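You operate a simulated robot arm through the tools that you are given. There is no shell and no other tool. Be economical: measure what you need, move in short steps, check, and stop when the job is done.

You run a simulated two-armed robot. Do the job below in one go: nothing can be reset, and whatever is moved stays where it is left.

## Task
Push the lens flap shut. Put the large frame marked mint on the grey steel table. Close the top drawer of the cable test bench. Take the white wipe pad and put it on the bench top in front of the cradle. Shut the drawer marked frames. Put the large peach frame on the grey steel table. Take the teal battery marked seventy-two and leave it on top of the purple large lilac frame. Take the green-ringed microphone on the cable test bench and put it away on the lid of the case marked spares. The order is free.

The check looks at the end state, three seconds after you hand in, the way a careful person would. Anything else that was tipped, shoved, dropped, spilled or broken makes it a failure. A push-on lid holds only when it is set on centred and level and pressed home; a screw cap is set on level and turned clockwise until tight.

## Robot
Two 7-joint arms with two-finger grippers on one trunk, on a base that drives. Base frame: it is fixed to the floor where the robot stands at the start and does not move with it; the origin is under the middle of the robot, x ahead of it, y to its left, z up. Units: m, degrees, N and s.
The left shoulder is at the start at [0.05, 0.191, 1.092], the right one opposite. With the tool pointing down near the work surface each hand reaches from about 0.1 to 0.74 m from the robot's upright axis, wherever it stands, measured 20 degrees to its own side. Places, roughly: bench top in front of the cradle (16x22 cm) [11.92, -3.1, 0.86]; drawer marked frames [11.9, -2.1, 0.7]; green-ringed microphone (19x6x6 cm) [10, -5.7, 0.8]; grey steel table [11.1, -5.7, 0.8]; large frame marked mint [10, -3.75, 0.75]; large lilac frame [9.5, -5.5, 0.75]; large peach frame [10.25, -5.75, 0.75]; lens flap [0.5, 0.2, 0.9]; lid of the case marked Spares [1.9, -1.5, 0.7]; teal battery marked seventy-two [9.75, -5.5, 0.75]; top drawer of the cable test bench [9.4, -5.5, 0.7]; white wipe pad [12.25, -3.75, 1]. Payload 2.69 kg a hand.
The TCP of each hand is the grasp point between the finger pads, 0.02 m short of the fingertips. In the tool frame z runs along the fingers and y along their closing line. The gripper opens to 0.1 m. The gripper's body begins 0.063 m behind the TCP.
Orientation is told as [roll, pitch, yaw] about the base's x, y, z axes, in that order, counted from this pose: with the fingers straight down and closing along the base's y, the tool's x points along the base's -x, its y along +y and its z along -z.

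## Interface
- The arms move only by the tool drive_tool. It takes "left_series", "right_series" or both (then of equal length, played together; a hand with none holds still); each is a list of rows, each a list of 7 numbers: the shift along the tool's x, y, z in m, then the turn, a rotation vector about the tool's x, y, z in degrees, then the closure in counts, from 0 (fully open) to 255 (shut). In form: [[dx, dy, dz, rx, ry, rz, jaw], ...]. A call has 1 to 10 rows; each row shifts and turns the commanded pose from where the row before left it, along the tool's axes as they then stand. Each row takes 0.2 s and may step no farther than 0.05 m and 8.6 degrees from the row before; otherwise, or with a gripper value out of range, the whole call is refused. A pose out of reach is approached as far as the arm can. The call stops where the force on the tool passes 40 N (or 10 N more than at its start, if that is more) or the arm is blocked; 0.2 s more then pass. The fingers move at their own pace (about 0.153 m/s each) and stop on an object; they squeeze with about 21 N. The grip force told is the motor's: it shows also when the fingers shut on nothing. Time passes only in rows, and 0.2 s behind the last, so rows that do not move let the fingers close. It gives the time, the measured TCP pose, the force on the tool (base axes), the opening and the grip force at its end, in the units of the frame above (readings bear some noise), with the torque about the TCP (base axes, N m) and any sound that the robot's microphone picked up, and new pictures: "views" is both (left out), scene, wrist or none (wrist: the cameras of the hands that moved).
- Cameras (640 x 400 px; columns grow to the right, rows downward): "scene" is now at [0.1153, 0.0463, 1.2585]; the picture's right is [0.51, -0.86, 0.00], its down [-0.51, -0.30, -0.81] and it looks along [0.69, 0.41, -0.59] (base axes); focal length 250 px, centre (320, 200). "left" rides on the left gripper at [0.07, 0.018, -0.099] in its tool frame; the picture's right is [-0.26, 0.97, 0.00], its down [-0.75, -0.20, -0.63] and it looks along [-0.61, -0.16, 0.78] (tool axes); focal length 230 px, centre (320, 200). "right" rides on the right gripper at [0.07, -0.019, -0.099] in its tool frame; the picture's right is [0.26, 0.97, 0.00], its down [-0.75, 0.20, -0.63] and it looks along [-0.61, 0.16, 0.78] (tool axes); focal length 230 px, centre (320, 200).
- raise_lower(by): slides the trunk up (or, below 0, down) by that many m; the arms and the scene camera ride with it, the base frame stays. It gives what a move gives, with no picture.
- base_move(legs): drives the robot by 1 to 6 legs, each [ahead, left, turn to the left] in m, m and degrees, along the robot's own axes; the way and the turn of a leg run together, so that a leg with both is an arc; at most 1.5 m and 180 degrees a leg. The arms and the cameras ride along, it lands a little off, and it stops where it bumps. It gives what a move gives, and a new picture of the scene camera.
- pan_tilt(pan, tilt): turns the head with the scene camera to pan (to the left, within 80 degrees either way) and tilt (down, from -29 to 69), counted from straight ahead of the robot. It gives what a move gives, and a new picture of the scene camera.
- measure_at(camera, pixels): for up to 12 pixels [column, row] of the newest picture of that camera ("zoom" is the newest enlarged one), the place [x, y, z] in the base frame of the surface seen there, good to about 0.003 m. It takes no simulated time.
- zoom(camera, box): a new picture of the part [left, top, right, bottom] of that camera's present view, enlarged. It takes no simulated time.
- finish_job(): hands the job in; it is judged then, once.

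Keep the steps short. Do not move on a guess: measure, check each grasp and each placing, and mend mistakes. In all there are 131 turns and 260 pictures (those below and enlarged ones count). Leave the grippers open and the arms clear of the work at the hand-in unless told otherwise, and finish with a single line.

The tools are called after "Request:" by a JSON object that holds its "op" and its "data". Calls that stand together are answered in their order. drive_tool: Moves the arms, as the interface text tells. Its arguments: {"type":"object","properties":{"left_series":{"type":"array"},"right_series":{"type":"array"},"views":{"type":"string","enum":["both","scene","wrist","none"]}},"required":[]} The other tools are called the same way: raise_lower (by) slides the trunk up or down; base_move (legs) drives the base; pan_tilt (pan, tilt) turns the head that bears the scene camera; measure_at (camera, pixels) gives the place of the surface under pixels of a picture; zoom (camera, box) takes an enlarged picture of a part of a camera's view; finish_job () hands the job in.

At the start:

```text
time: 0.0
left_tool_pos: [0.349, 0.3485, 1.0531]
left_tool_rot: [0.0, -0.1, 0.0]
left_ft_force: [-0.4, -0.6, 0.0]
left_torque: [0.0, -0.01, 0.0]
left_opening: 0.0999
left_grasp_force: 0.1
right_tool_pos: [0.3753, 0.0373, 0.9974]
right_tool_rot: [0.0, 0.0, 0.0]
right_ft_force: [0.1, 0.5, 0.5]
right_torque: [0.04, 0.01, 0.03]
right_opening: 0.1
right_grasp_force: 0.1
trunk travel left (down, up): [-0.15, 0.173]
robot x, y, heading: [0.005, 0.0005, -0.1]
head pan, tilt: [30.9, 36.2]
```

scene: 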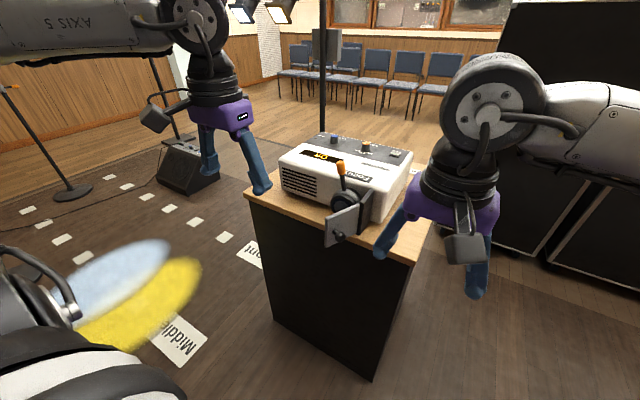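
right: 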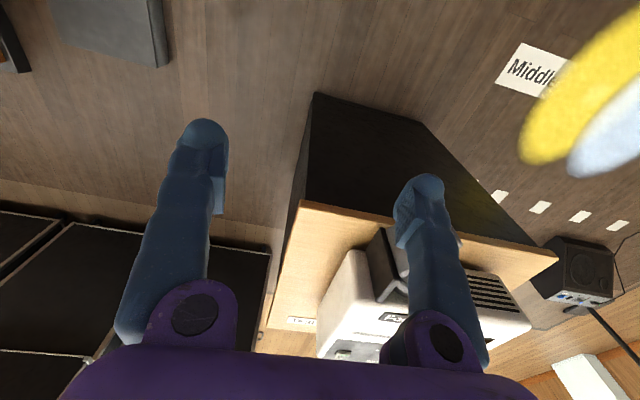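
left: 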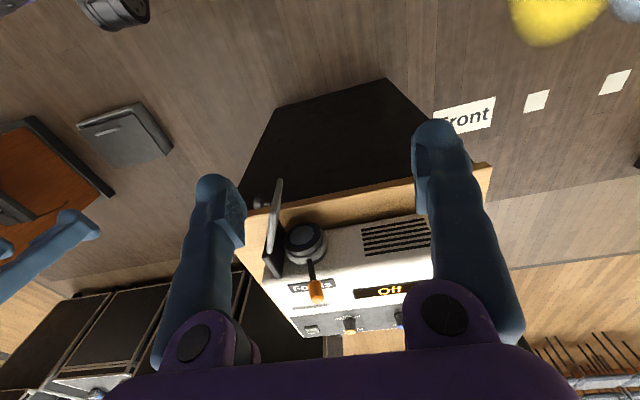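

I see the projector, with its lens and a square flap standing open beside it at about (345,225). I'll zoom in and measure it.

Request:
{"op": "zoom", "data": {"camera": "scene", "box": [240, 120, 440, 260]}}

Request:
{"op": "zoom", "data": {"camera": "left", "box": [220, 160, 460, 350]}}

Request:
{"op": "measure_at", "data": {"camera": "left", "pixels": [[280, 185], [266, 272], [282, 235], [303, 237], [316, 290], [325, 245], [300, 300], [290, 205], [278, 277]]}}

Request:
{"op": "measure_at", "data": {"camera": "scene", "pixels": [[327, 220], [355, 207], [357, 233], [327, 245], [350, 202], [341, 167], [372, 195], [340, 238], [365, 210]]}}

```text
2.86 times, centred on (340, 190) of scene
```

zoom: 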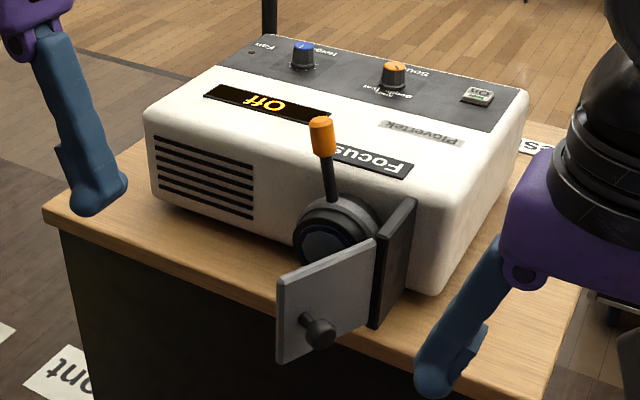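

```text
2.11 times, centred on (340, 255) of left
```

zoom: 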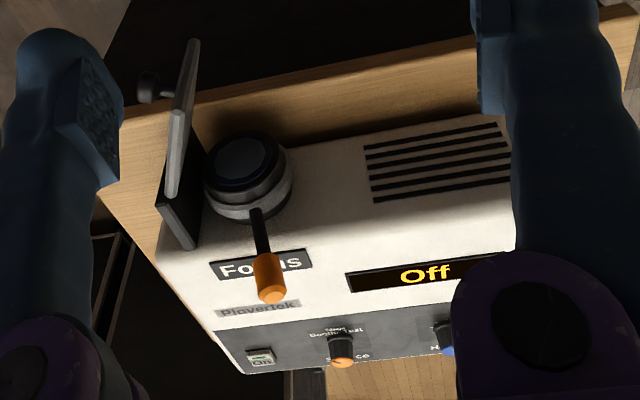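

```text
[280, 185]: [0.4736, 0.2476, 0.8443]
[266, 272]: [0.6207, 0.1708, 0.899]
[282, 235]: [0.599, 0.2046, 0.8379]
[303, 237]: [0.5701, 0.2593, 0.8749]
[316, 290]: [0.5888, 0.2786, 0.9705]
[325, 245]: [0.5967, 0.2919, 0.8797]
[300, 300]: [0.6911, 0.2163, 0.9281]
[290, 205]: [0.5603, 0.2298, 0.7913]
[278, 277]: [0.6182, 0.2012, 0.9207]
```

```text
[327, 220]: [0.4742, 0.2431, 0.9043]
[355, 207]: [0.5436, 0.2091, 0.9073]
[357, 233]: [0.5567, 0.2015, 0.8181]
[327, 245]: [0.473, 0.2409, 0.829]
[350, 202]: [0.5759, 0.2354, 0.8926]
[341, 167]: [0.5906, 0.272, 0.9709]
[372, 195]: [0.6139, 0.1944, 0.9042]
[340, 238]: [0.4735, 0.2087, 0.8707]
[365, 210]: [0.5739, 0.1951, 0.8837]
```

The flap runs from its hinge at about (0.555,0.205) to its free edge at (0.473,0.243), with z from 0.82 to 0.905. The knob tip is at (0.4735,0.209,0.87). I'll move the right hand aside, shut the left fingers, and bring them down just outside the knob.

Request:
{"op": "drive_tool", "data": {"left_series": [[-0.0228, -0.0459, 0, 0, 0, 0, 255], [-0.0228, -0.0459, 0, 0, 0, 0, 255], [-0.0228, -0.0459, 0, 0, 0, 0, 255], [-0.0228, -0.0459, 0, 0, 0, 0, 255], [0, 0, 0.0458, 0, 0, 0, 255], [0, 0, 0.0458, 0, 0, 0, 255], [0, 0, 0.0458, 0, 0, 0, 255], [0, 0, 0.0458, 0, 0, 0, 255]], "right_series": [[0, -0.045, 0, 0, 0, 0, 0], [0, -0.045, 0, 0, 0, 0, 0], [0, -0.045, 0, 0, 0, 0, 0], [0, -0.045, 0, 0, 0, 0, 0], [0, 0, 0, 0, 0, 0, 0], [0, 0, 0, 0, 0, 0, 0], [0, 0, 0, 0, 0, 0, 0], [0, 0, 0, 0, 0, 0, 0]], "views": "scene"}}

```text
refused: row 1 steps farther than a row can; nothing moved
```

The diagonal step came out just over 0.05 m, so I'll split it smaller.

Request:
{"op": "drive_tool", "data": {"left_series": [[-0.0182, -0.0367, 0, 0, 0, 0, 255], [-0.0182, -0.0367, 0, 0, 0, 0, 255], [-0.0182, -0.0367, 0, 0, 0, 0, 255], [-0.0182, -0.0367, 0, 0, 0, 0, 255], [-0.0182, -0.0367, 0, 0, 0, 0, 255], [0, 0, 0.0458, 0, 0, 0, 255], [0, 0, 0.0458, 0, 0, 0, 255], [0, 0, 0.0458, 0, 0, 0, 255], [0, 0, 0.0458, 0, 0, 0, 255]], "right_series": [[0, -0.045, 0, 0, 0, 0, 0], [0, -0.045, 0, 0, 0, 0, 0], [0, -0.045, 0, 0, 0, 0, 0], [0, -0.045, 0, 0, 0, 0, 0], [0, 0, 0, 0, 0, 0, 0], [0, 0, 0, 0, 0, 0, 0], [0, 0, 0, 0, 0, 0, 0], [0, 0, 0, 0, 0, 0, 0], [0, 0, 0, 0, 0, 0, 0]], "views": "scene"}}

```text
time: 2.0
left_tool_pos: [0.4395, 0.1656, 0.8692]
left_tool_rot: [-0.1, -0.1, 0.1]
left_ft_force: [0.0, -0.4, 0.2]
left_torque: [-0.01, -0.01, 0.01]
left_opening: 0.0
left_grasp_force: 21.2
right_tool_pos: [0.3748, -0.1437, 0.9959]
right_tool_rot: [-0.1, 0.1, 0.0]
right_ft_force: [0.6, 0.7, 0.7]
right_torque: [0.0, 0.02, -0.02]
right_opening: 0.0999
right_grasp_force: 0.1
trunk travel left (down, up): [-0.15, 0.173]
robot x, y, heading: [-0.0018, 0.0002, -0.0]
head pan, tilt: [30.9, 36.2]
```

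scene: 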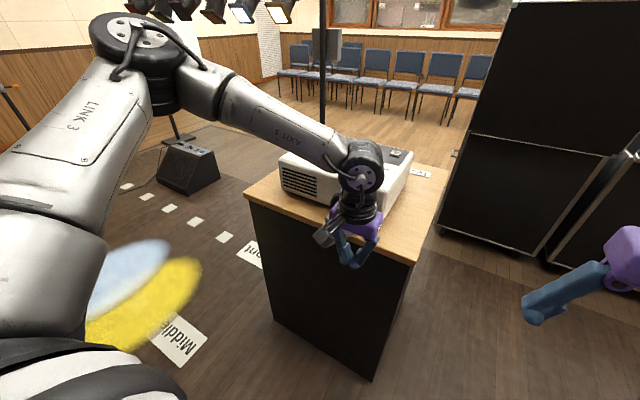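

The hand is in place. Next I'll push along the flap's arc.

Request:
{"op": "drive_tool", "data": {"left_series": [[-0.02, 0.022, 0, 0, 0, 0, 255], [-0.004, 0.017, 0, 0, 0, 0, 255], [-0.004, 0.018, 0, 0, 0, 0, 255], [-0.004, 0.018, 0, 0, 0, 0, 255], [-0.012, 0.015, 0, 0, 0, 0, 255], [-0.014, 0.012, 0, 0, 0, 0, 255], [-0.01, 0.01, 0, 0, 0, 0, 255]], "views": "both"}}

```text
time: 3.6
left_tool_pos: [0.5081, 0.2775, 0.8683]
left_tool_rot: [0.1, 0.0, 0.0]
left_ft_force: [0.3, 0.6, 0.0]
left_torque: [0.01, 0.0, 0.0]
left_opening: 0.0002
left_grasp_force: 21.2
right_tool_pos: [0.3745, -0.1427, 0.9965]
right_tool_rot: [0.0, 0.0, 0.0]
right_ft_force: [0.5, -1.4, 0.3]
right_torque: [0.01, 0.03, 0.0]
right_opening: 0.0998
right_grasp_force: 0.0
trunk travel left (down, up): [-0.15, 0.173]
robot x, y, heading: [-0.0013, 0.0007, -0.4]
head pan, tilt: [30.9, 36.2]
```

scene: 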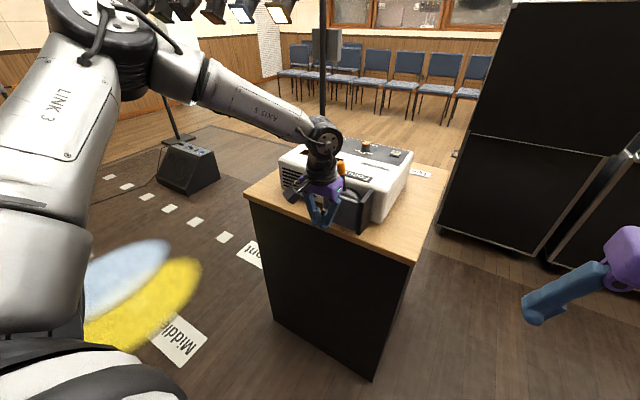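
left: 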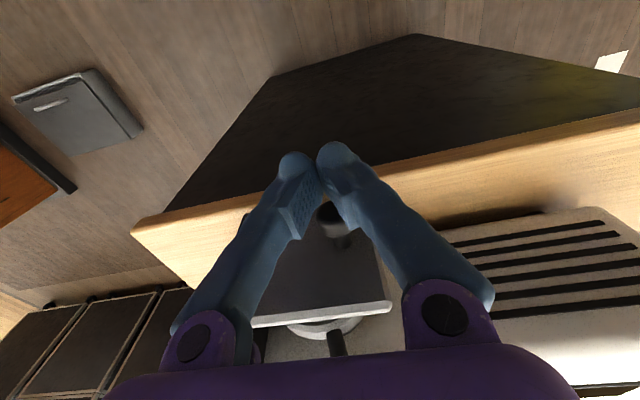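

The flap is nearly shut. I'll press straight ahead in small steps until it meets a stop.

Request:
{"op": "drive_tool", "data": {"left_series": [[-0.006, 0, 0, 0, 0, 0, 255], [-0.006, 0, 0, 0, 0, 0, 255], [-0.006, 0, 0, 0, 0, 0, 255], [-0.006, 0, 0, 0, 0, 0, 255], [0, 0, 0, 0, 0, 0, 255]], "views": "wrist"}}

```text
time: 4.4
left_tool_pos: [0.5141, 0.2772, 0.8657]
left_tool_rot: [0.2, 1.5, 0.1]
left_ft_force: [-16.9, -1.7, 3.0]
left_torque: [0.16, 0.13, 0.09]
left_opening: 0.0
left_grasp_force: 29.2
right_tool_pos: [0.3736, -0.1438, 0.9959]
right_tool_rot: [0.0, -0.1, 0.1]
right_ft_force: [-0.2, -0.7, 0.3]
right_torque: [-0.04, 0.03, 0.03]
right_opening: 0.1
right_grasp_force: 0.1
trunk travel left (down, up): [-0.15, 0.173]
robot x, y, heading: [-0.0018, -0.0031, 0.2]
head pan, tilt: [30.9, 36.2]
stopped in row 4 (left hand): the force on the tool passed its limit at 45 N (the readings are from after the stop); the commanded pose is now the measured one
```

left: 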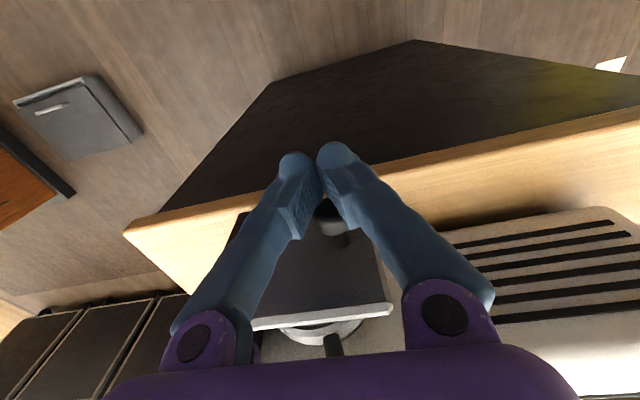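

It reached a firm stop at 45 N. I'll back off, raise the hand, and look.

Request:
{"op": "drive_tool", "data": {"left_series": [[0.04, 0, 0, 0, 0, 0, 255], [0.04, 0, 0, 0, 0, 0, 255], [0.03, 0, -0.04, 0, 0, 0, 0], [0, 0.04, -0.03, 0, 0, 0, 0], [0, 0.045, 0, 0, 0, 0, 0], [0, 0.045, 0, 0, 0, 0, 0]], "views": "none"}}

Request:
{"op": "zoom", "data": {"camera": "scene", "box": [240, 120, 440, 260]}}

Request:
{"op": "measure_at", "data": {"camera": "zoom", "pixels": [[300, 250], [350, 260], [380, 280], [320, 200], [420, 200]]}}

```text
time: 5.8
left_tool_pos: [0.4077, 0.4099, 0.9394]
left_tool_rot: [0.2, 1.1, 0.0]
left_ft_force: [1.0, -0.3, -0.2]
left_torque: [0.0, 0.04, 0.0]
left_opening: 0.1001
left_grasp_force: 0.0
right_tool_pos: [0.3744, -0.143, 0.9973]
right_tool_rot: [0.1, 0.0, 0.0]
right_ft_force: [0.3, -0.1, 0.2]
right_torque: [-0.01, 0.0, 0.03]
right_opening: 0.0997
right_grasp_force: 0.0
trunk travel left (down, up): [-0.15, 0.173]
robot x, y, heading: [-0.0013, 0.0015, 0.2]
head pan, tilt: [30.9, 36.2]
```

```text
2.86 times, centred on (340, 190) of scene
```

zoom: 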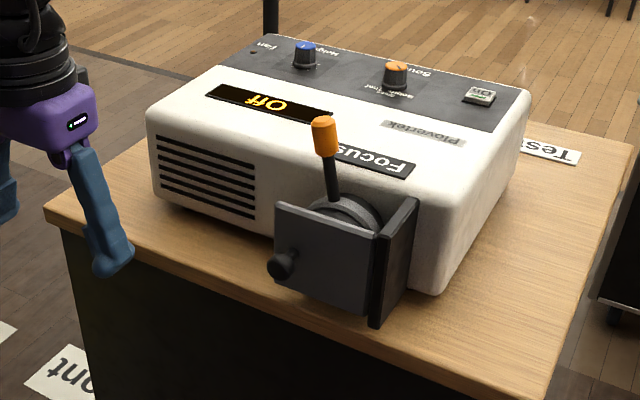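

```text
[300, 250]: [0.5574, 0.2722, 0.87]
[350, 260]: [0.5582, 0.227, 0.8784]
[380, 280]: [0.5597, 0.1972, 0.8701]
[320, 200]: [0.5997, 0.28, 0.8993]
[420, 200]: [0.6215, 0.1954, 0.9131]
```

The flap lies flat at a constant x of 0.557, so it is shut. I'll lift and tuck both hands, then look around to plan the drive.

Request:
{"op": "drive_tool", "data": {"left_series": [[0.03, -0.02, -0.04, 0, 0, 0, 0], [0.03, -0.03, -0.03, 0, 0, 0, 0], [0.03, -0.03, -0.01, 0, 0, 0, 0], [0.02, -0.03, 0, 0, 0, 0, 0]], "right_series": [[0.03, -0.01, -0.02, 0, 0, 0, 0], [0.03, -0.02, -0.02, 0, 0, 0, 0], [0.02, -0.02, 0, 0, 0, 0, 0], [0, -0.02, 0, 0, 0, 0, 0]], "views": "none"}}

Request:
{"op": "pan_tilt", "data": {"pan": -35, "tilt": 20}}

Request:
{"op": "pan_tilt", "data": {"pan": -80, "tilt": 20}}

```text
refused: row 1 steps farther than a row can; nothing moved
```

```text
time: 7.2
left_tool_pos: [0.4084, 0.4073, 0.9406]
left_tool_rot: [0.0, 1.1, 0.1]
left_ft_force: [0.0, 0.8, 0.0]
left_torque: [0.01, 0.0, 0.02]
left_opening: 0.1
left_grasp_force: 0.0
right_tool_pos: [0.3738, -0.1422, 0.9962]
right_tool_rot: [0.0, 0.0, 0.1]
right_ft_force: [0.8, -0.4, 0.1]
right_torque: [0.01, -0.02, 0.02]
right_opening: 0.1001
right_grasp_force: 0.0
trunk travel left (down, up): [-0.15, 0.173]
robot x, y, heading: [0.0025, 0.0005, 0.0]
head pan, tilt: [-35.0, 20.0]
```

scene: 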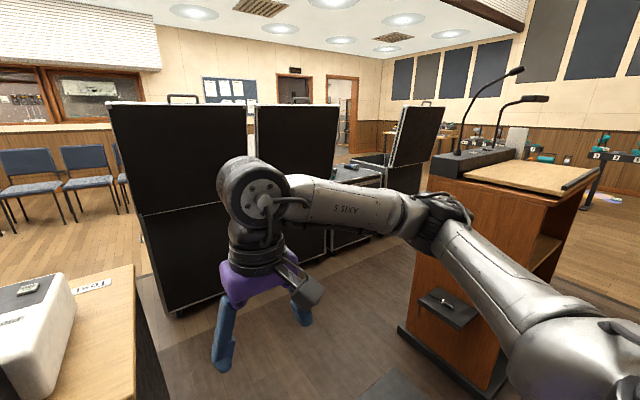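

```text
time: 8.3
left_tool_pos: [0.4083, 0.4084, 0.9401]
left_tool_rot: [0.1, 1.1, 0.2]
left_ft_force: [-0.1, 0.1, 0.1]
left_torque: [-0.01, -0.01, 0.01]
left_opening: 0.1003
left_grasp_force: 0.1
right_tool_pos: [0.3738, -0.1428, 0.9966]
right_tool_rot: [0.0, -0.1, 0.1]
right_ft_force: [-0.9, -0.5, 0.6]
right_torque: [0.03, 0.01, -0.02]
right_opening: 0.1001
right_grasp_force: 0.1
trunk travel left (down, up): [-0.15, 0.173]
robot x, y, heading: [-0.0012, -0.0042, 0.2]
head pan, tilt: [-80.0, 20.0]
```

scene: 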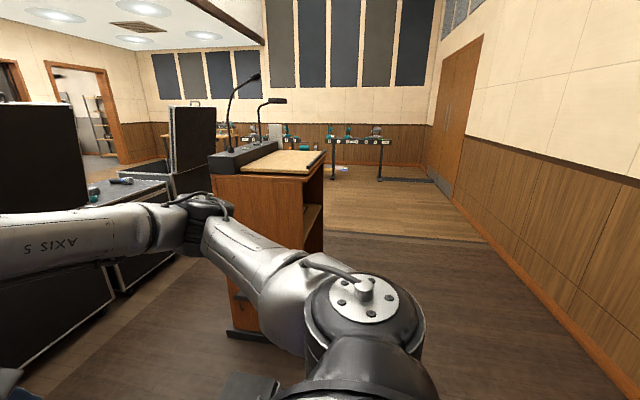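

The room is crowded: a lectern, flight cases, and doorways at the far side. I'll tuck the arms in smaller steps and then look ahead again to measure.

Request:
{"op": "drive_tool", "data": {"left_series": [[0.03, -0.02, -0.03, 0, 0, 0, 0], [0.03, -0.02, -0.03, 0, 0, 0, 0], [0.03, -0.03, -0.02, 0, 0, 0, 0], [0.03, -0.03, -0.02, 0, 0, 0, 0], [0.02, -0.03, 0, 0, 0, 0, 0]], "right_series": [[0.03, -0.01, -0.02, 0, 0, 0, 0], [0.03, -0.02, -0.02, 0, 0, 0, 0], [0.02, -0.02, 0, 0, 0, 0, 0], [0.02, -0.02, 0, 0, 0, 0, 0], [0, 0, 0, 0, 0, 0, 0]], "views": "none"}}

Request:
{"op": "measure_at", "data": {"camera": "scene", "pixels": [[230, 335], [215, 155], [320, 155], [290, 140], [330, 130], [375, 150], [90, 110], [70, 155], [120, 182], [185, 110], [340, 240], [320, 235]]}}

Request:
{"op": "pan_tilt", "data": {"pan": -45, "tilt": 25}}

```text
time: 9.5
left_tool_pos: [0.2728, 0.2775, 1.0408]
left_tool_rot: [0.2, 1.1, 0.1]
left_ft_force: [-0.9, -0.1, -0.2]
left_torque: [0.0, 0.02, 0.0]
left_opening: 0.0998
left_grasp_force: 0.2
right_tool_pos: [0.2737, -0.2129, 1.0357]
right_tool_rot: [0.0, 0.0, 0.1]
right_ft_force: [0.4, 0.3, 0.3]
right_torque: [0.01, 0.02, 0.02]
right_opening: 0.0999
right_grasp_force: 0.0
trunk travel left (down, up): [-0.15, 0.173]
robot x, y, heading: [0.0015, 0.0019, 0.1]
head pan, tilt: [-80.0, 20.0]
```

```text
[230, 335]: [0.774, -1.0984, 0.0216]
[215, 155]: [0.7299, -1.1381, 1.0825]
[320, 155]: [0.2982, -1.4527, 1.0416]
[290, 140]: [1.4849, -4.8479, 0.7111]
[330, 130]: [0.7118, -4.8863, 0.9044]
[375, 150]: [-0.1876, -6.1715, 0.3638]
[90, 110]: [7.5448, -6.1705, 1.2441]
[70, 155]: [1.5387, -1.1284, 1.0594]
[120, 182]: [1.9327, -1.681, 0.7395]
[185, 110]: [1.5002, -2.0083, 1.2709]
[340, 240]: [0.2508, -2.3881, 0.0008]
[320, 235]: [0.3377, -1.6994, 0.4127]
```

```text
time: 10.5
left_tool_pos: [0.2728, 0.2773, 1.0404]
left_tool_rot: [0.1, 1.2, 0.1]
left_ft_force: [0.1, 0.0, 0.4]
left_torque: [0.03, -0.03, -0.03]
left_opening: 0.1
left_grasp_force: 0.2
right_tool_pos: [0.2747, -0.2122, 1.036]
right_tool_rot: [0.0, 0.0, 0.0]
right_ft_force: [0.6, 0.2, 0.8]
right_torque: [0.04, 0.02, -0.02]
right_opening: 0.1001
right_grasp_force: 0.1
trunk travel left (down, up): [-0.15, 0.173]
robot x, y, heading: [0.0032, -0.0013, 0.1]
head pan, tilt: [-45.0, 25.0]
```

scene: 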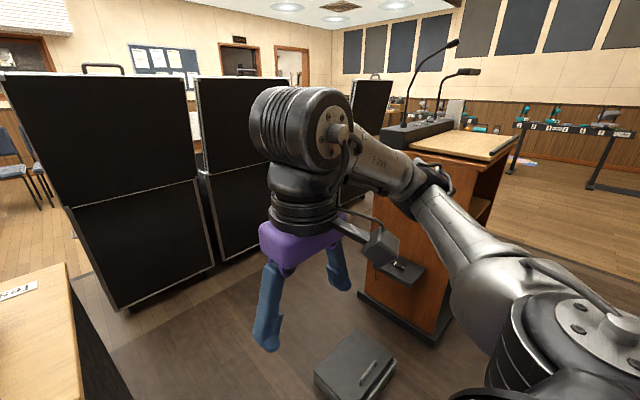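

I'll measure floor obstacles and the far wall doorways.

Request:
{"op": "measure_at", "data": {"camera": "scene", "pixels": [[120, 310], [208, 268], [230, 258], [355, 335], [320, 385], [395, 365], [430, 345], [362, 292], [290, 70], [240, 60], [100, 130], [240, 130]]}}

Request:
{"op": "measure_at", "data": {"camera": "scene", "pixels": [[345, 105], [370, 95], [345, 150], [20, 290], [90, 390], [200, 350], [30, 200], [515, 210], [590, 190], [600, 250], [390, 110], [545, 160]]}}

Request:
{"op": "pan_tilt", "data": {"pan": 0, "tilt": 20}}

Request:
{"op": "pan_tilt", "data": {"pan": 75, "tilt": 25}}

```text
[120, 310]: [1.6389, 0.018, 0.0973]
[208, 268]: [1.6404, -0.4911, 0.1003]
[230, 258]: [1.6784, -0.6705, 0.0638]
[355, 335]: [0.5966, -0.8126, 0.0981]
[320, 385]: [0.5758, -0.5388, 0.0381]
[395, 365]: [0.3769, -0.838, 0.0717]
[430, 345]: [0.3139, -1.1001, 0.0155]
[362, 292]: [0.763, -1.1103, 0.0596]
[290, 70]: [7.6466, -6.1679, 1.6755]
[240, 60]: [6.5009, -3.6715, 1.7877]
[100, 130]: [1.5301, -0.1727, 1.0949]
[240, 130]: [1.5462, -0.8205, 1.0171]
```

```text
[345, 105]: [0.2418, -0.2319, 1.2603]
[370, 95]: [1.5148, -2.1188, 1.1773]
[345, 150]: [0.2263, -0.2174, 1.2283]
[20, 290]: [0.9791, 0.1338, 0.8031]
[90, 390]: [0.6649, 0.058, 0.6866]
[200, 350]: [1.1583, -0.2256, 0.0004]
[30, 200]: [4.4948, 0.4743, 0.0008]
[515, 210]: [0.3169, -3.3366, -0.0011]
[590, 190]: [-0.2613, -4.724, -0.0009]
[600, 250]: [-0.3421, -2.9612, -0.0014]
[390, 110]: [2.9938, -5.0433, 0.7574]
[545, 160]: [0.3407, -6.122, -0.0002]
```

```text
time: 11.6
left_tool_pos: [0.2732, 0.2776, 1.0398]
left_tool_rot: [0.2, 1.1, 0.1]
left_ft_force: [0.3, -0.9, -0.5]
left_torque: [0.01, -0.02, 0.0]
left_opening: 0.1001
left_grasp_force: 0.1
right_tool_pos: [0.2751, -0.2129, 1.036]
right_tool_rot: [0.1, 0.0, 0.1]
right_ft_force: [-0.3, 0.4, 0.5]
right_torque: [0.0, 0.02, -0.01]
right_opening: 0.0997
right_grasp_force: 0.2
trunk travel left (down, up): [-0.15, 0.173]
robot x, y, heading: [0.0006, -0.0001, 0.1]
head pan, tilt: [0.0, 20.0]
```

scene: 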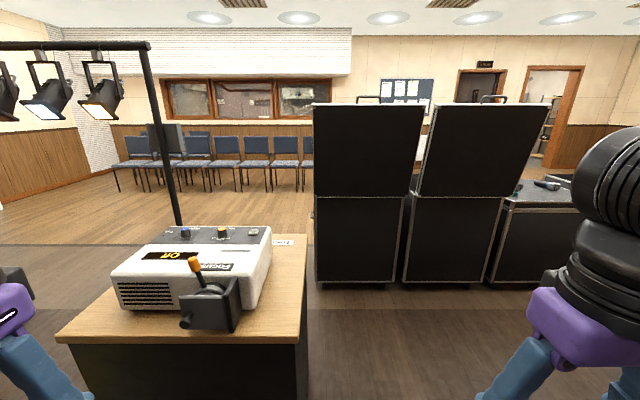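

```text
time: 13.1
left_tool_pos: [0.273, 0.2778, 1.0407]
left_tool_rot: [0.1, 1.1, 0.1]
left_ft_force: [-0.6, 0.5, -0.1]
left_torque: [0.0, -0.02, 0.0]
left_opening: 0.1001
left_grasp_force: 0.1
right_tool_pos: [0.2743, -0.2127, 1.037]
right_tool_rot: [0.0, 0.0, 0.1]
right_ft_force: [0.1, -0.4, 0.3]
right_torque: [0.02, 0.0, 0.01]
right_opening: 0.0999
right_grasp_force: 0.1
trunk travel left (down, up): [-0.15, 0.173]
robot x, y, heading: [-0.0004, 0.003, -0.1]
head pan, tilt: [75.0, 25.0]
```

scene: 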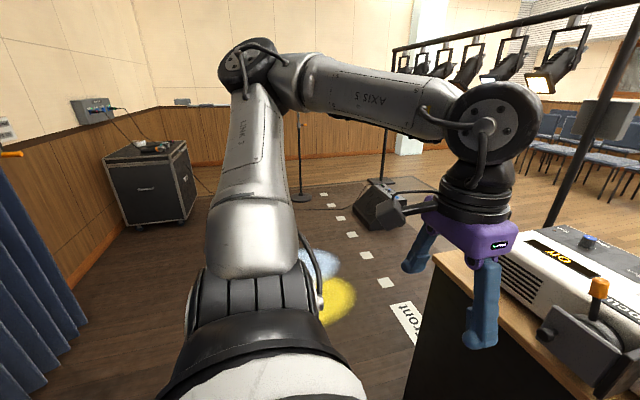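

The bench is in front of me, the lectern is at x 0.3–0.77, y −1.1 to −1.5, and the doorway is at x≈6.5, y≈−5.7. I'll back up 0.3 m, turn right 90 degrees, and look along −y.

Request:
{"op": "base_move", "data": {"legs": [[-0.3, 0, 0], [0, 0, -90]]}}

Request:
{"op": "pan_tilt", "data": {"pan": 0, "tilt": 25}}

```text
time: 19.0
left_tool_pos: [-0.0245, -0.2714, 1.0398]
left_tool_rot: [0.2, 1.1, -89.8]
left_ft_force: [0.6, -0.1, 0.4]
left_torque: [0.03, -0.01, 0.05]
left_opening: 0.0999
left_grasp_force: 0.1
right_tool_pos: [-0.5152, -0.2761, 1.0362]
right_tool_rot: [0.0, -0.1, -89.8]
right_ft_force: [0.3, -0.8, -0.7]
right_torque: [0.02, -0.03, -0.03]
right_opening: 0.1001
right_grasp_force: 0.1
trunk travel left (down, up): [-0.15, 0.173]
robot x, y, heading: [-0.3048, 0.0044, -90.0]
head pan, tilt: [75.0, 25.0]
```

scene: 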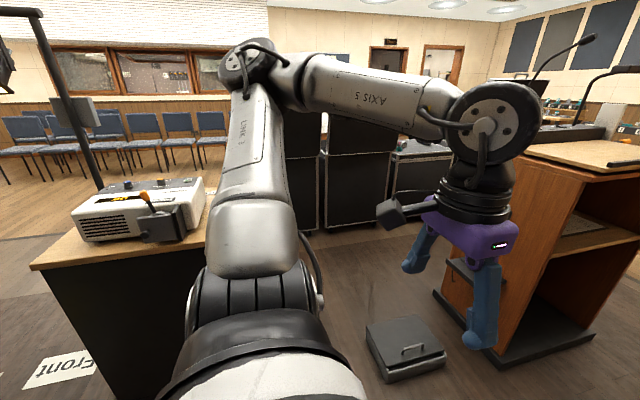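

```text
time: 20.4
left_tool_pos: [-0.0256, -0.2722, 1.0406]
left_tool_rot: [0.1, 1.1, -89.7]
left_ft_force: [-0.2, -0.1, -1.6]
left_torque: [-0.03, -0.02, 0.01]
left_opening: 0.1
left_grasp_force: 0.0
right_tool_pos: [-0.5148, -0.2765, 1.0358]
right_tool_rot: [0.0, 0.0, -89.8]
right_ft_force: [-0.7, 1.0, 0.1]
right_torque: [0.0, -0.01, 0.0]
right_opening: 0.0999
right_grasp_force: 0.0
trunk travel left (down, up): [-0.15, 0.173]
robot x, y, heading: [-0.3023, 0.0018, -89.8]
head pan, tilt: [0.0, 25.0]
```

scene: 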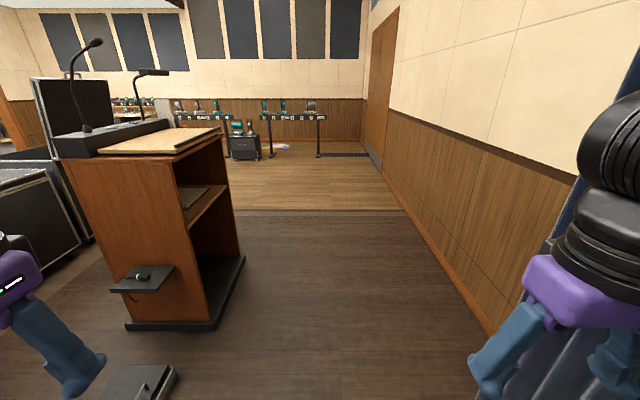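

A corridor lies between the lectern and the wall. I'll measure it.

Request:
{"op": "measure_at", "data": {"camera": "scene", "pixels": [[490, 325], [405, 212], [246, 258], [212, 325], [175, 370], [222, 130], [150, 275], [318, 155], [320, 211], [245, 155], [570, 230], [360, 155]]}}

Request:
{"op": "pan_tilt", "data": {"pan": 40, "tilt": 20}}

```text
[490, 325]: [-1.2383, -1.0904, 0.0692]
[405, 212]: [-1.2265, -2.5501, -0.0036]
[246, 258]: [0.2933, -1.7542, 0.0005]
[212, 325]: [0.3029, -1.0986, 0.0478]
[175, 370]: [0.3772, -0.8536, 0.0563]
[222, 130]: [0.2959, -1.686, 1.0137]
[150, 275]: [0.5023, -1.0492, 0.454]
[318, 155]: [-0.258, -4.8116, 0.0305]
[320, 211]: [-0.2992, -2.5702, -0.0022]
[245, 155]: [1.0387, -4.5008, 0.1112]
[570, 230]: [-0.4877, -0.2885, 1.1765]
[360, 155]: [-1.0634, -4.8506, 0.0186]
```

```text
time: 21.5
left_tool_pos: [-0.0257, -0.2729, 1.0408]
left_tool_rot: [0.2, 1.1, -89.8]
left_ft_force: [0.0, 0.2, 0.3]
left_torque: [0.0, -0.05, 0.05]
left_opening: 0.0999
left_grasp_force: 0.0
right_tool_pos: [-0.5158, -0.2753, 1.0363]
right_tool_rot: [0.0, -0.1, -89.8]
right_ft_force: [-0.5, 0.4, -0.5]
right_torque: [0.01, -0.02, 0.0]
right_opening: 0.1002
right_grasp_force: 0.0
trunk travel left (down, up): [-0.15, 0.173]
robot x, y, heading: [-0.3019, 0.0021, -90.0]
head pan, tilt: [40.0, 20.0]
```

scene: 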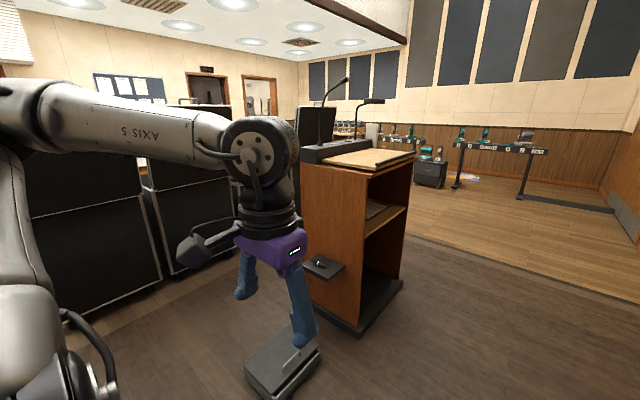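

The corridor runs from x −1.23 to 0.29. I'll shift right 0.15 m, drive 3 m along −y, then turn left to face +x.

Request:
{"op": "base_move", "data": {"legs": [[0, -0.15, 0], [1.5, 0, 0], [1.5, 0, 0], [0, 0, 90]]}}

Request:
{"op": "pan_tilt", "data": {"pan": 0, "tilt": 20}}

```text
time: 41.4
left_tool_pos: [-0.1632, -2.728, 1.0403]
left_tool_rot: [0.0, 1.0, -0.4]
left_ft_force: [0.4, 0.0, -1.0]
left_torque: [-0.02, -0.01, 0.0]
left_opening: 0.1
left_grasp_force: 0.0
right_tool_pos: [-0.1655, -3.218, 1.0361]
right_tool_rot: [0.0, -0.1, -0.5]
right_ft_force: [-0.7, -1.3, -0.3]
right_torque: [0.04, 0.02, -0.01]
right_opening: 0.0999
right_grasp_force: 0.0
trunk travel left (down, up): [-0.15, 0.173]
robot x, y, heading: [-0.4367, -3.0027, -0.3]
head pan, tilt: [40.0, 20.0]
```

scene: 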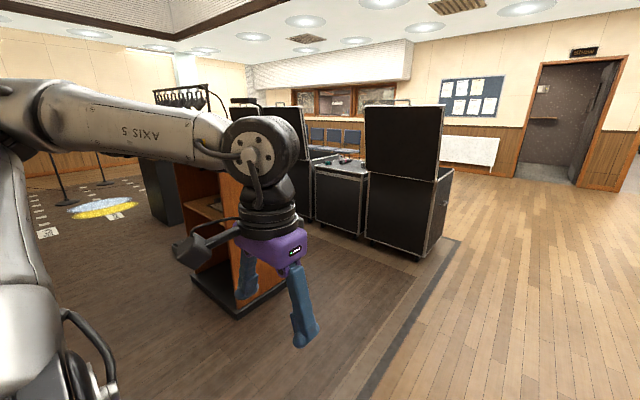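

```text
time: 42.4
left_tool_pos: [-0.1636, -2.7274, 1.0406]
left_tool_rot: [0.2, 1.2, -0.4]
left_ft_force: [-0.9, 0.4, 0.6]
left_torque: [0.0, 0.01, 0.0]
left_opening: 0.1
left_grasp_force: 0.1
right_tool_pos: [-0.1652, -3.2175, 1.0361]
right_tool_rot: [0.0, 0.0, -0.4]
right_ft_force: [-0.5, 0.4, -0.4]
right_torque: [0.02, -0.01, 0.01]
right_opening: 0.0999
right_grasp_force: 0.0
trunk travel left (down, up): [-0.15, 0.173]
robot x, y, heading: [-0.4404, -3.0035, -0.2]
head pan, tilt: [0.0, 20.0]
```

scene: 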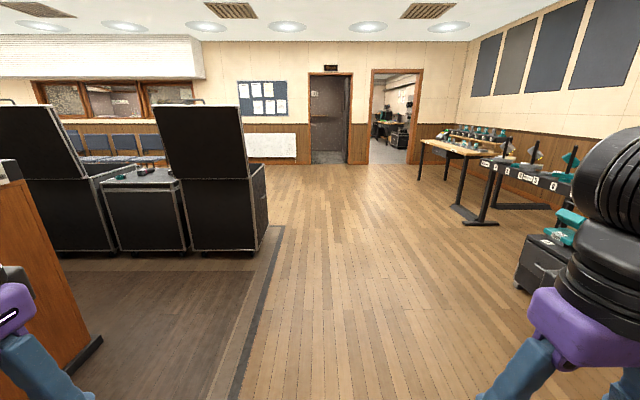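

The hall is open ahead, with two doorways visible. I'll measure the door edges and the tables.

Request:
{"op": "measure_at", "data": {"camera": "scene", "pixels": [[309, 155], [352, 155], [371, 155], [417, 155], [330, 163], [390, 163], [325, 140], [395, 130], [382, 130], [405, 140], [460, 215], [450, 152]]}}

Request:
{"op": "zoom", "data": {"camera": "scene", "box": [300, 50, 440, 180]}}

Request:
{"op": "zoom", "data": {"camera": "scene", "box": [60, 140, 280, 260]}}

```text
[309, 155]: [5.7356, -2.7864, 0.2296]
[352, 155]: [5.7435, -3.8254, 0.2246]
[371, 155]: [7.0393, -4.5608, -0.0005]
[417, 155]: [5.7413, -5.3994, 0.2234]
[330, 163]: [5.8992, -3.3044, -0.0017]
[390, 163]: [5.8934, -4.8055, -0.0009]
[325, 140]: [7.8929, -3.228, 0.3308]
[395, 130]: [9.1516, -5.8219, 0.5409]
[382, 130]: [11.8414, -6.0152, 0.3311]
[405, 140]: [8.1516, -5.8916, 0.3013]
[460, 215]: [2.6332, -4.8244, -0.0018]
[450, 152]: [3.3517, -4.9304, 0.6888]
```

```text
3.08 times, centred on (370, 115) of scene
```

zoom: 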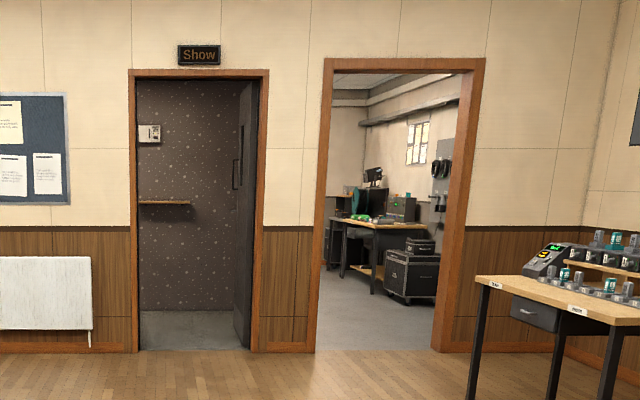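

```text
2.91 times, centred on (170, 200) of scene
```

zoom: 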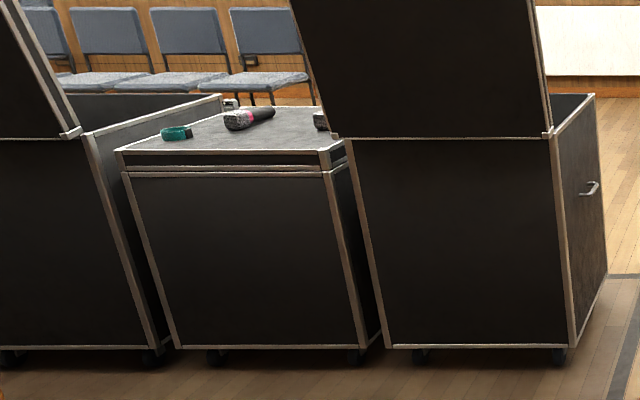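

The right doorway spans about y −4.36 to −5.35 at x=5.74. I'll drive down the hall and line up with its middle.

Request:
{"op": "base_move", "data": {"legs": [[1.5, -0.1, 0], [1.5, -0.1, 0], [1.5, -0.1, 0], [0.7, -0.1, 0], [0, -1.4, 0]]}}

Request:
{"op": "pan_tilt", "data": {"pan": -5, "tilt": 20}}

```text
refused: leg 1 is longer than a leg can be; nothing moved
```

```text
time: 43.1
left_tool_pos: [-0.165, -2.7268, 1.0399]
left_tool_rot: [0.0, 1.1, -0.3]
left_ft_force: [0.1, -0.8, 0.5]
left_torque: [-0.04, -0.01, -0.01]
left_opening: 0.1
left_grasp_force: 0.1
right_tool_pos: [-0.1651, -3.2182, 1.0361]
right_tool_rot: [0.1, -0.1, -0.4]
right_ft_force: [0.0, 0.1, -0.3]
right_torque: [0.03, 0.01, 0.01]
right_opening: 0.0999
right_grasp_force: 0.1
trunk travel left (down, up): [-0.15, 0.173]
robot x, y, heading: [-0.4399, -3.0046, -0.4]
head pan, tilt: [-5.0, 20.0]
```

scene: 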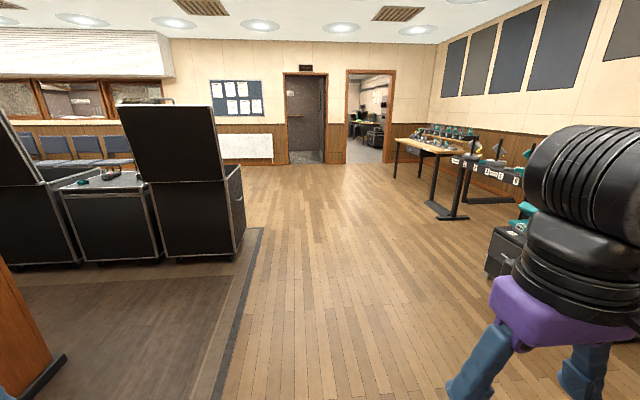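

That leg was too long, so I'll use 1.45 m legs.

Request:
{"op": "base_move", "data": {"legs": [[1.45, -0.1, 0], [1.45, -0.1, 0], [1.45, -0.1, 0], [0.85, -0.1, 0], [0, -1.4, 0]]}}

```text
time: 80.2
left_tool_pos: [5.0135, -4.6047, 1.0406]
left_tool_rot: [0.1, 1.0, -1.1]
left_ft_force: [-0.1, 0.1, 0.6]
left_torque: [0.02, -0.02, 0.02]
left_opening: 0.0998
left_grasp_force: 0.0
right_tool_pos: [5.0056, -5.0954, 1.0373]
right_tool_rot: [-0.1, 0.0, -0.9]
right_ft_force: [-0.6, -0.6, 0.0]
right_torque: [-0.03, 0.01, -0.02]
right_opening: 0.1
right_grasp_force: 0.0
trunk travel left (down, up): [-0.15, 0.173]
robot x, y, heading: [4.737, -4.8786, -1.2]
head pan, tilt: [-5.0, 20.0]
```

scene: 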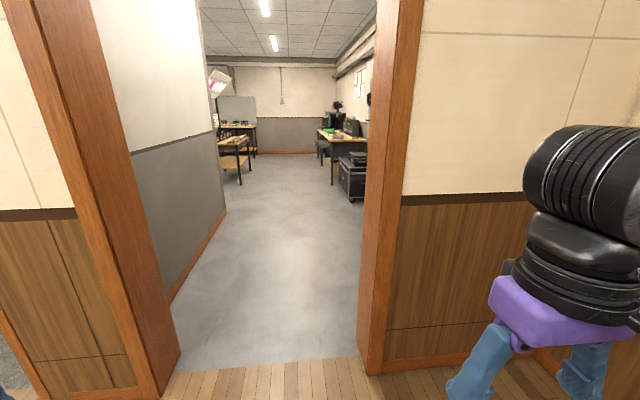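

Request:
{"op": "measure_at", "data": {"camera": "scene", "pixels": [[155, 355], [178, 330], [363, 330], [375, 330], [170, 290], [224, 212], [362, 300], [350, 200], [240, 180], [235, 148], [335, 175], [345, 135]]}}

Request:
{"op": "zoom", "data": {"camera": "scene", "box": [200, 70, 380, 210]}}

```text
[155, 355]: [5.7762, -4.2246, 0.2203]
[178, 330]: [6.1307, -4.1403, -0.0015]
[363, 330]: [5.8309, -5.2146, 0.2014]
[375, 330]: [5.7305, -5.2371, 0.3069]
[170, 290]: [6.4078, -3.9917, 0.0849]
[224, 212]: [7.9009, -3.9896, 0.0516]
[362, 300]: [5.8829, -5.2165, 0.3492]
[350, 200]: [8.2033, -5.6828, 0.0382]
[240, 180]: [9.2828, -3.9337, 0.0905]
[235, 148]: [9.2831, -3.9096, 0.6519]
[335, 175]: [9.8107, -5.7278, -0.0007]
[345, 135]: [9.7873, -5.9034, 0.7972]
```

```text
2.86 times, centred on (290, 140) of scene
```

zoom: 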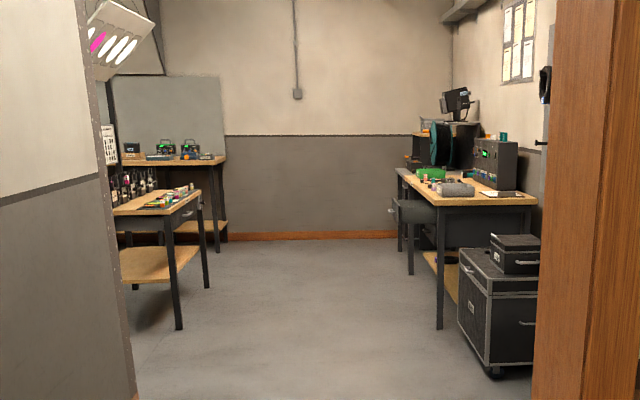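

The doorway's clear width is y −4.24 to −5.21, so its middle is −4.73. I'll align to it and drive through to x≈8.6.

Request:
{"op": "base_move", "data": {"legs": [[0, 0.15, 1.2], [1.45, 0, 0], [1.4, 0, 0], [1.0, 0, 0]]}}

```text
time: 85.6
left_tool_pos: [5.6841, -4.4437, 1.0409]
left_tool_rot: [-0.5, 0.4, -1.1]
left_ft_force: [0.2, 0.8, -0.1]
left_torque: [0.0, 0.03, 0.01]
left_opening: 0.0997
left_grasp_force: 0.1
right_tool_pos: [5.6754, -4.9389, 1.0367]
right_tool_rot: [-0.9, 0.8, -2.3]
right_ft_force: [1.1, -0.6, -0.8]
right_torque: [0.04, 0.0, -0.02]
right_opening: 0.1002
right_grasp_force: 0.0
trunk travel left (down, up): [-0.15, 0.173]
robot x, y, heading: [5.4135, -4.7227, -1.2]
head pan, tilt: [-5.0, 20.0]
stopped in leg 2: the robot was blocked; the commanded pose is now the measured one
```

scene: 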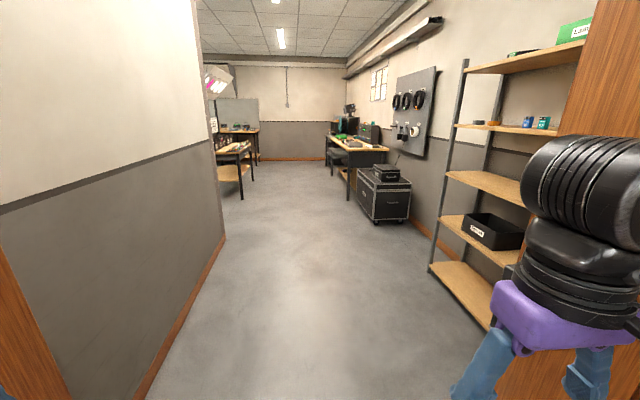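

It bumped something in the doorway. I'll back off slightly and look at both sides to see which arm touches.

Request:
{"op": "base_move", "data": {"legs": [[-0.15, 0, 0]]}}

Request:
{"op": "pan_tilt", "data": {"pan": -60, "tilt": 25}}

Request:
{"op": "pan_tilt", "data": {"pan": 60, "tilt": 25}}

```text
time: 87.0
left_tool_pos: [5.5414, -4.4483, 1.0397]
left_tool_rot: [0.1, 1.1, -0.8]
left_ft_force: [0.0, 0.4, 0.2]
left_torque: [-0.01, -0.07, 0.01]
left_opening: 0.1001
left_grasp_force: 0.0
right_tool_pos: [5.5348, -4.943, 1.0304]
right_tool_rot: [-0.3, 1.6, -1.9]
right_ft_force: [-0.5, -0.3, 0.0]
right_torque: [-0.01, 0.0, 0.03]
right_opening: 0.1
right_grasp_force: 0.0
trunk travel left (down, up): [-0.15, 0.173]
robot x, y, heading: [5.2615, -4.7208, -1.1]
head pan, tilt: [-5.0, 20.0]
```

scene: 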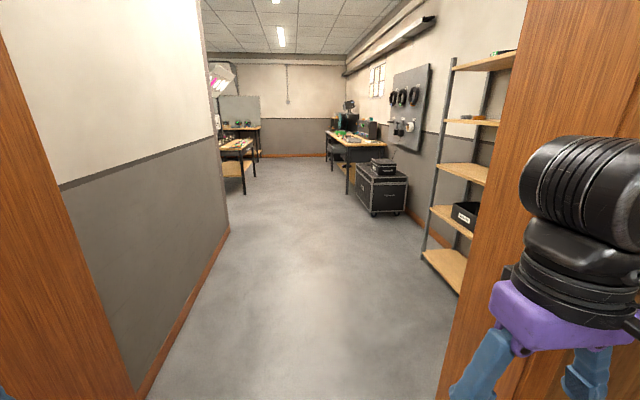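

```text
time: 88.2
left_tool_pos: [5.5426, -4.4493, 1.0404]
left_tool_rot: [0.1, 1.1, -0.9]
left_ft_force: [0.2, -0.5, -1.2]
left_torque: [0.01, 0.03, 0.01]
left_opening: 0.1001
left_grasp_force: 0.1
right_tool_pos: [5.5337, -4.9435, 1.0296]
right_tool_rot: [-0.3, 1.7, -1.8]
right_ft_force: [0.2, 0.2, -0.4]
right_torque: [0.0, 0.01, 0.01]
right_opening: 0.1003
right_grasp_force: 0.0
trunk travel left (down, up): [-0.15, 0.173]
robot x, y, heading: [5.2636, -4.7248, -0.8]
head pan, tilt: [-60.0, 25.0]
```

scene: 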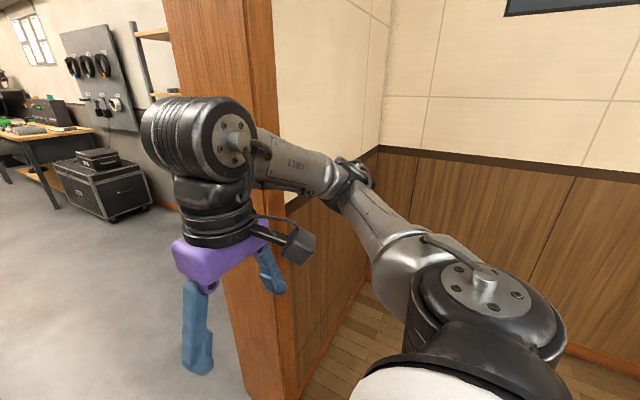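

```text
time: 90.2
left_tool_pos: [5.5415, -4.4479, 1.0402]
left_tool_rot: [0.2, 1.0, -1.0]
left_ft_force: [0.1, -0.2, 0.7]
left_torque: [0.0, -0.01, -0.02]
left_opening: 0.1003
left_grasp_force: 0.0
right_tool_pos: [5.5354, -4.9436, 1.0304]
right_tool_rot: [-0.4, 1.7, -1.9]
right_ft_force: [-0.7, -1.7, -0.1]
right_torque: [0.02, 0.01, 0.01]
right_opening: 0.0998
right_grasp_force: 0.0
trunk travel left (down, up): [-0.15, 0.173]
robot x, y, heading: [5.264, -4.722, -1.0]
head pan, tilt: [60.0, 25.0]
```

scene: 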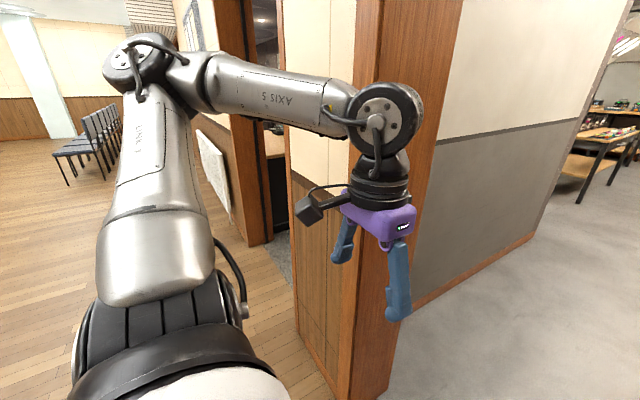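

Both elbows stick out sideways, about half a metre each. I'll reach both hands forward and inward so the elbows come in.

Request:
{"op": "drive_tool", "data": {"left_series": [[-0.045, -0.012, 0, 0, 0, 0, 0], [-0.045, -0.012, 0, 0, 0, 0, 0], [-0.045, -0.012, 0, 0, 0, 0, 0], [-0.045, -0.012, 0, 0, 0, 0, 0], [-0.045, -0.012, 0, 0, 0, 0, 0], [-0.045, -0.012, 0, 0, 0, 0, 0], [-0.045, -0.012, 0, 0, 0, 0, 0], [-0.04, -0.012, 0, 0, 0, 0, 0]], "right_series": [[-0.045, 0.01, 0, 0, 0, 0, 0], [-0.045, 0.01, 0, 0, 0, 0, 0], [-0.045, 0.01, 0, 0, 0, 0, 0], [-0.045, 0.01, 0, 0, 0, 0, 0], [-0.045, 0.01, 0, 0, 0, 0, 0], [-0.045, 0.01, 0, 0, 0, 0, 0], [-0.045, 0.01, 0, 0, 0, 0, 0], [-0.04, 0.01, 0, 0, 0, 0, 0]], "views": "scene"}}

Request:
{"op": "pan_tilt", "data": {"pan": -60, "tilt": 25}}

```text
time: 92.0
left_tool_pos: [5.8279, -4.5027, 1.0261]
left_tool_rot: [0.1, 1.1, -0.9]
left_ft_force: [-0.2, 0.8, -0.4]
left_torque: [0.01, -0.01, 0.0]
left_opening: 0.1
left_grasp_force: 0.0
left hand out of reach, approached as far as the arm can: row 7, 8
right_tool_pos: [5.8919, -4.8734, 1.0182]
right_tool_rot: [-0.6, 1.7, -1.8]
right_ft_force: [0.7, 0.0, 0.3]
right_torque: [0.01, 0.0, 0.02]
right_opening: 0.1002
right_grasp_force: 0.1
trunk travel left (down, up): [-0.15, 0.173]
robot x, y, heading: [5.2638, -4.717, -1.1]
head pan, tilt: [60.0, 25.0]
```

scene: 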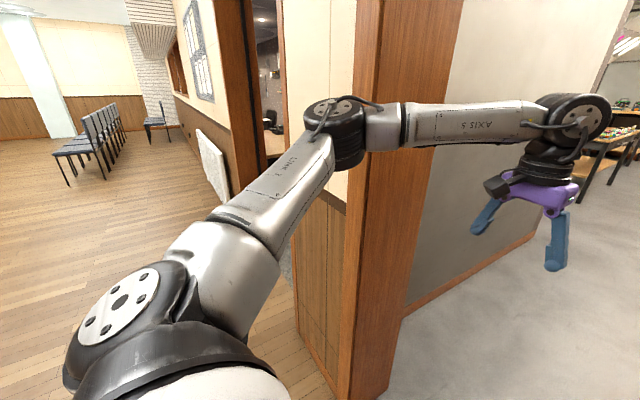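

```text
time: 94.0
left_tool_pos: [5.8263, -4.5041, 1.0277]
left_tool_rot: [0.0, 1.1, -0.9]
left_ft_force: [-0.4, -0.2, 0.5]
left_torque: [0.0, -0.02, -0.01]
left_opening: 0.1003
left_grasp_force: 0.0
right_tool_pos: [5.8899, -4.8752, 1.0191]
right_tool_rot: [-0.4, 1.7, -1.9]
right_ft_force: [-0.1, -0.2, 0.2]
right_torque: [-0.01, -0.02, 0.04]
right_opening: 0.0998
right_grasp_force: 0.1
trunk travel left (down, up): [-0.15, 0.173]
robot x, y, heading: [5.264, -4.7235, -0.8]
head pan, tilt: [-60.0, 25.0]
```

scene: 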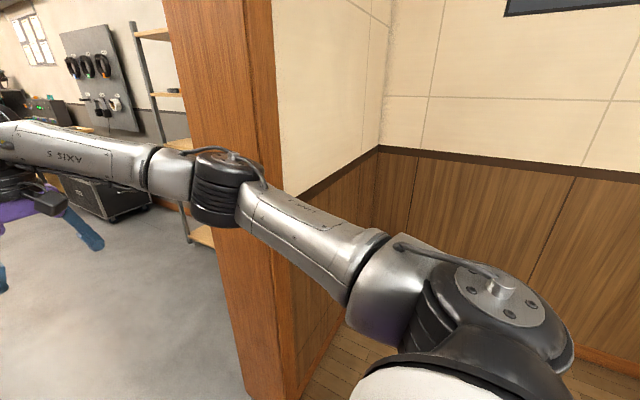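

Request:
{"op": "measure_at", "data": {"camera": "scene", "pixels": [[225, 160], [215, 190], [260, 175], [430, 245], [520, 280], [255, 330], [330, 220]]}}

Request:
{"op": "pan_tilt", "data": {"pan": 60, "tilt": 25}}

Request:
{"op": "measure_at", "data": {"camera": "scene", "pixels": [[330, 110], [345, 145], [312, 100], [380, 130], [180, 250], [110, 300], [380, 250]]}}

```text
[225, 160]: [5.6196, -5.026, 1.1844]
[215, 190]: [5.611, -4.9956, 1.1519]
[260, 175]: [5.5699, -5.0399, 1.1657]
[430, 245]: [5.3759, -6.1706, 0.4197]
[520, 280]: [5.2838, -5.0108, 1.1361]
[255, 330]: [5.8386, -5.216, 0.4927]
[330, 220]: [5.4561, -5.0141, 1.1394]
```

```text
time: 96.0
left_tool_pos: [5.8265, -4.5039, 1.0282]
left_tool_rot: [0.0, 1.1, -0.8]
left_ft_force: [-0.3, 0.4, 0.3]
left_torque: [0.0, 0.05, -0.01]
left_opening: 0.0999
left_grasp_force: 0.0
right_tool_pos: [5.8906, -4.8749, 1.0178]
right_tool_rot: [-0.4, 1.6, -1.9]
right_ft_force: [0.3, 0.0, 0.0]
right_torque: [-0.02, -0.05, 0.01]
right_opening: 0.1
right_grasp_force: 0.0
trunk travel left (down, up): [-0.15, 0.173]
robot x, y, heading: [5.2645, -4.7208, -0.9]
head pan, tilt: [60.0, 25.0]
```

scene: 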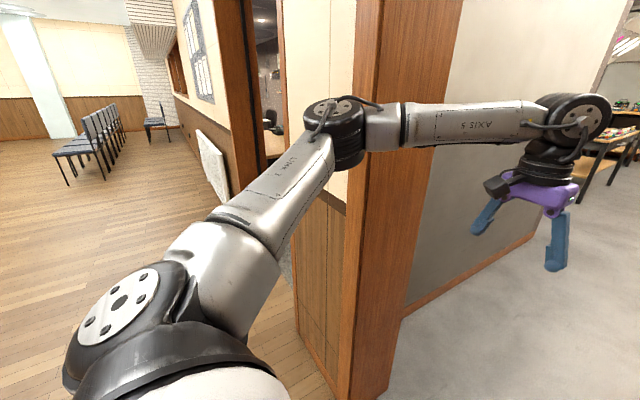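

```text
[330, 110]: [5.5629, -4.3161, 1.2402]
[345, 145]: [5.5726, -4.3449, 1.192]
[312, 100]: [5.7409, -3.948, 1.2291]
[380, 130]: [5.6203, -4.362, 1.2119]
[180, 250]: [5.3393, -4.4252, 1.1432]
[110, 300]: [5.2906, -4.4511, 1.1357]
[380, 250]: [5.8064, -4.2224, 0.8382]
```

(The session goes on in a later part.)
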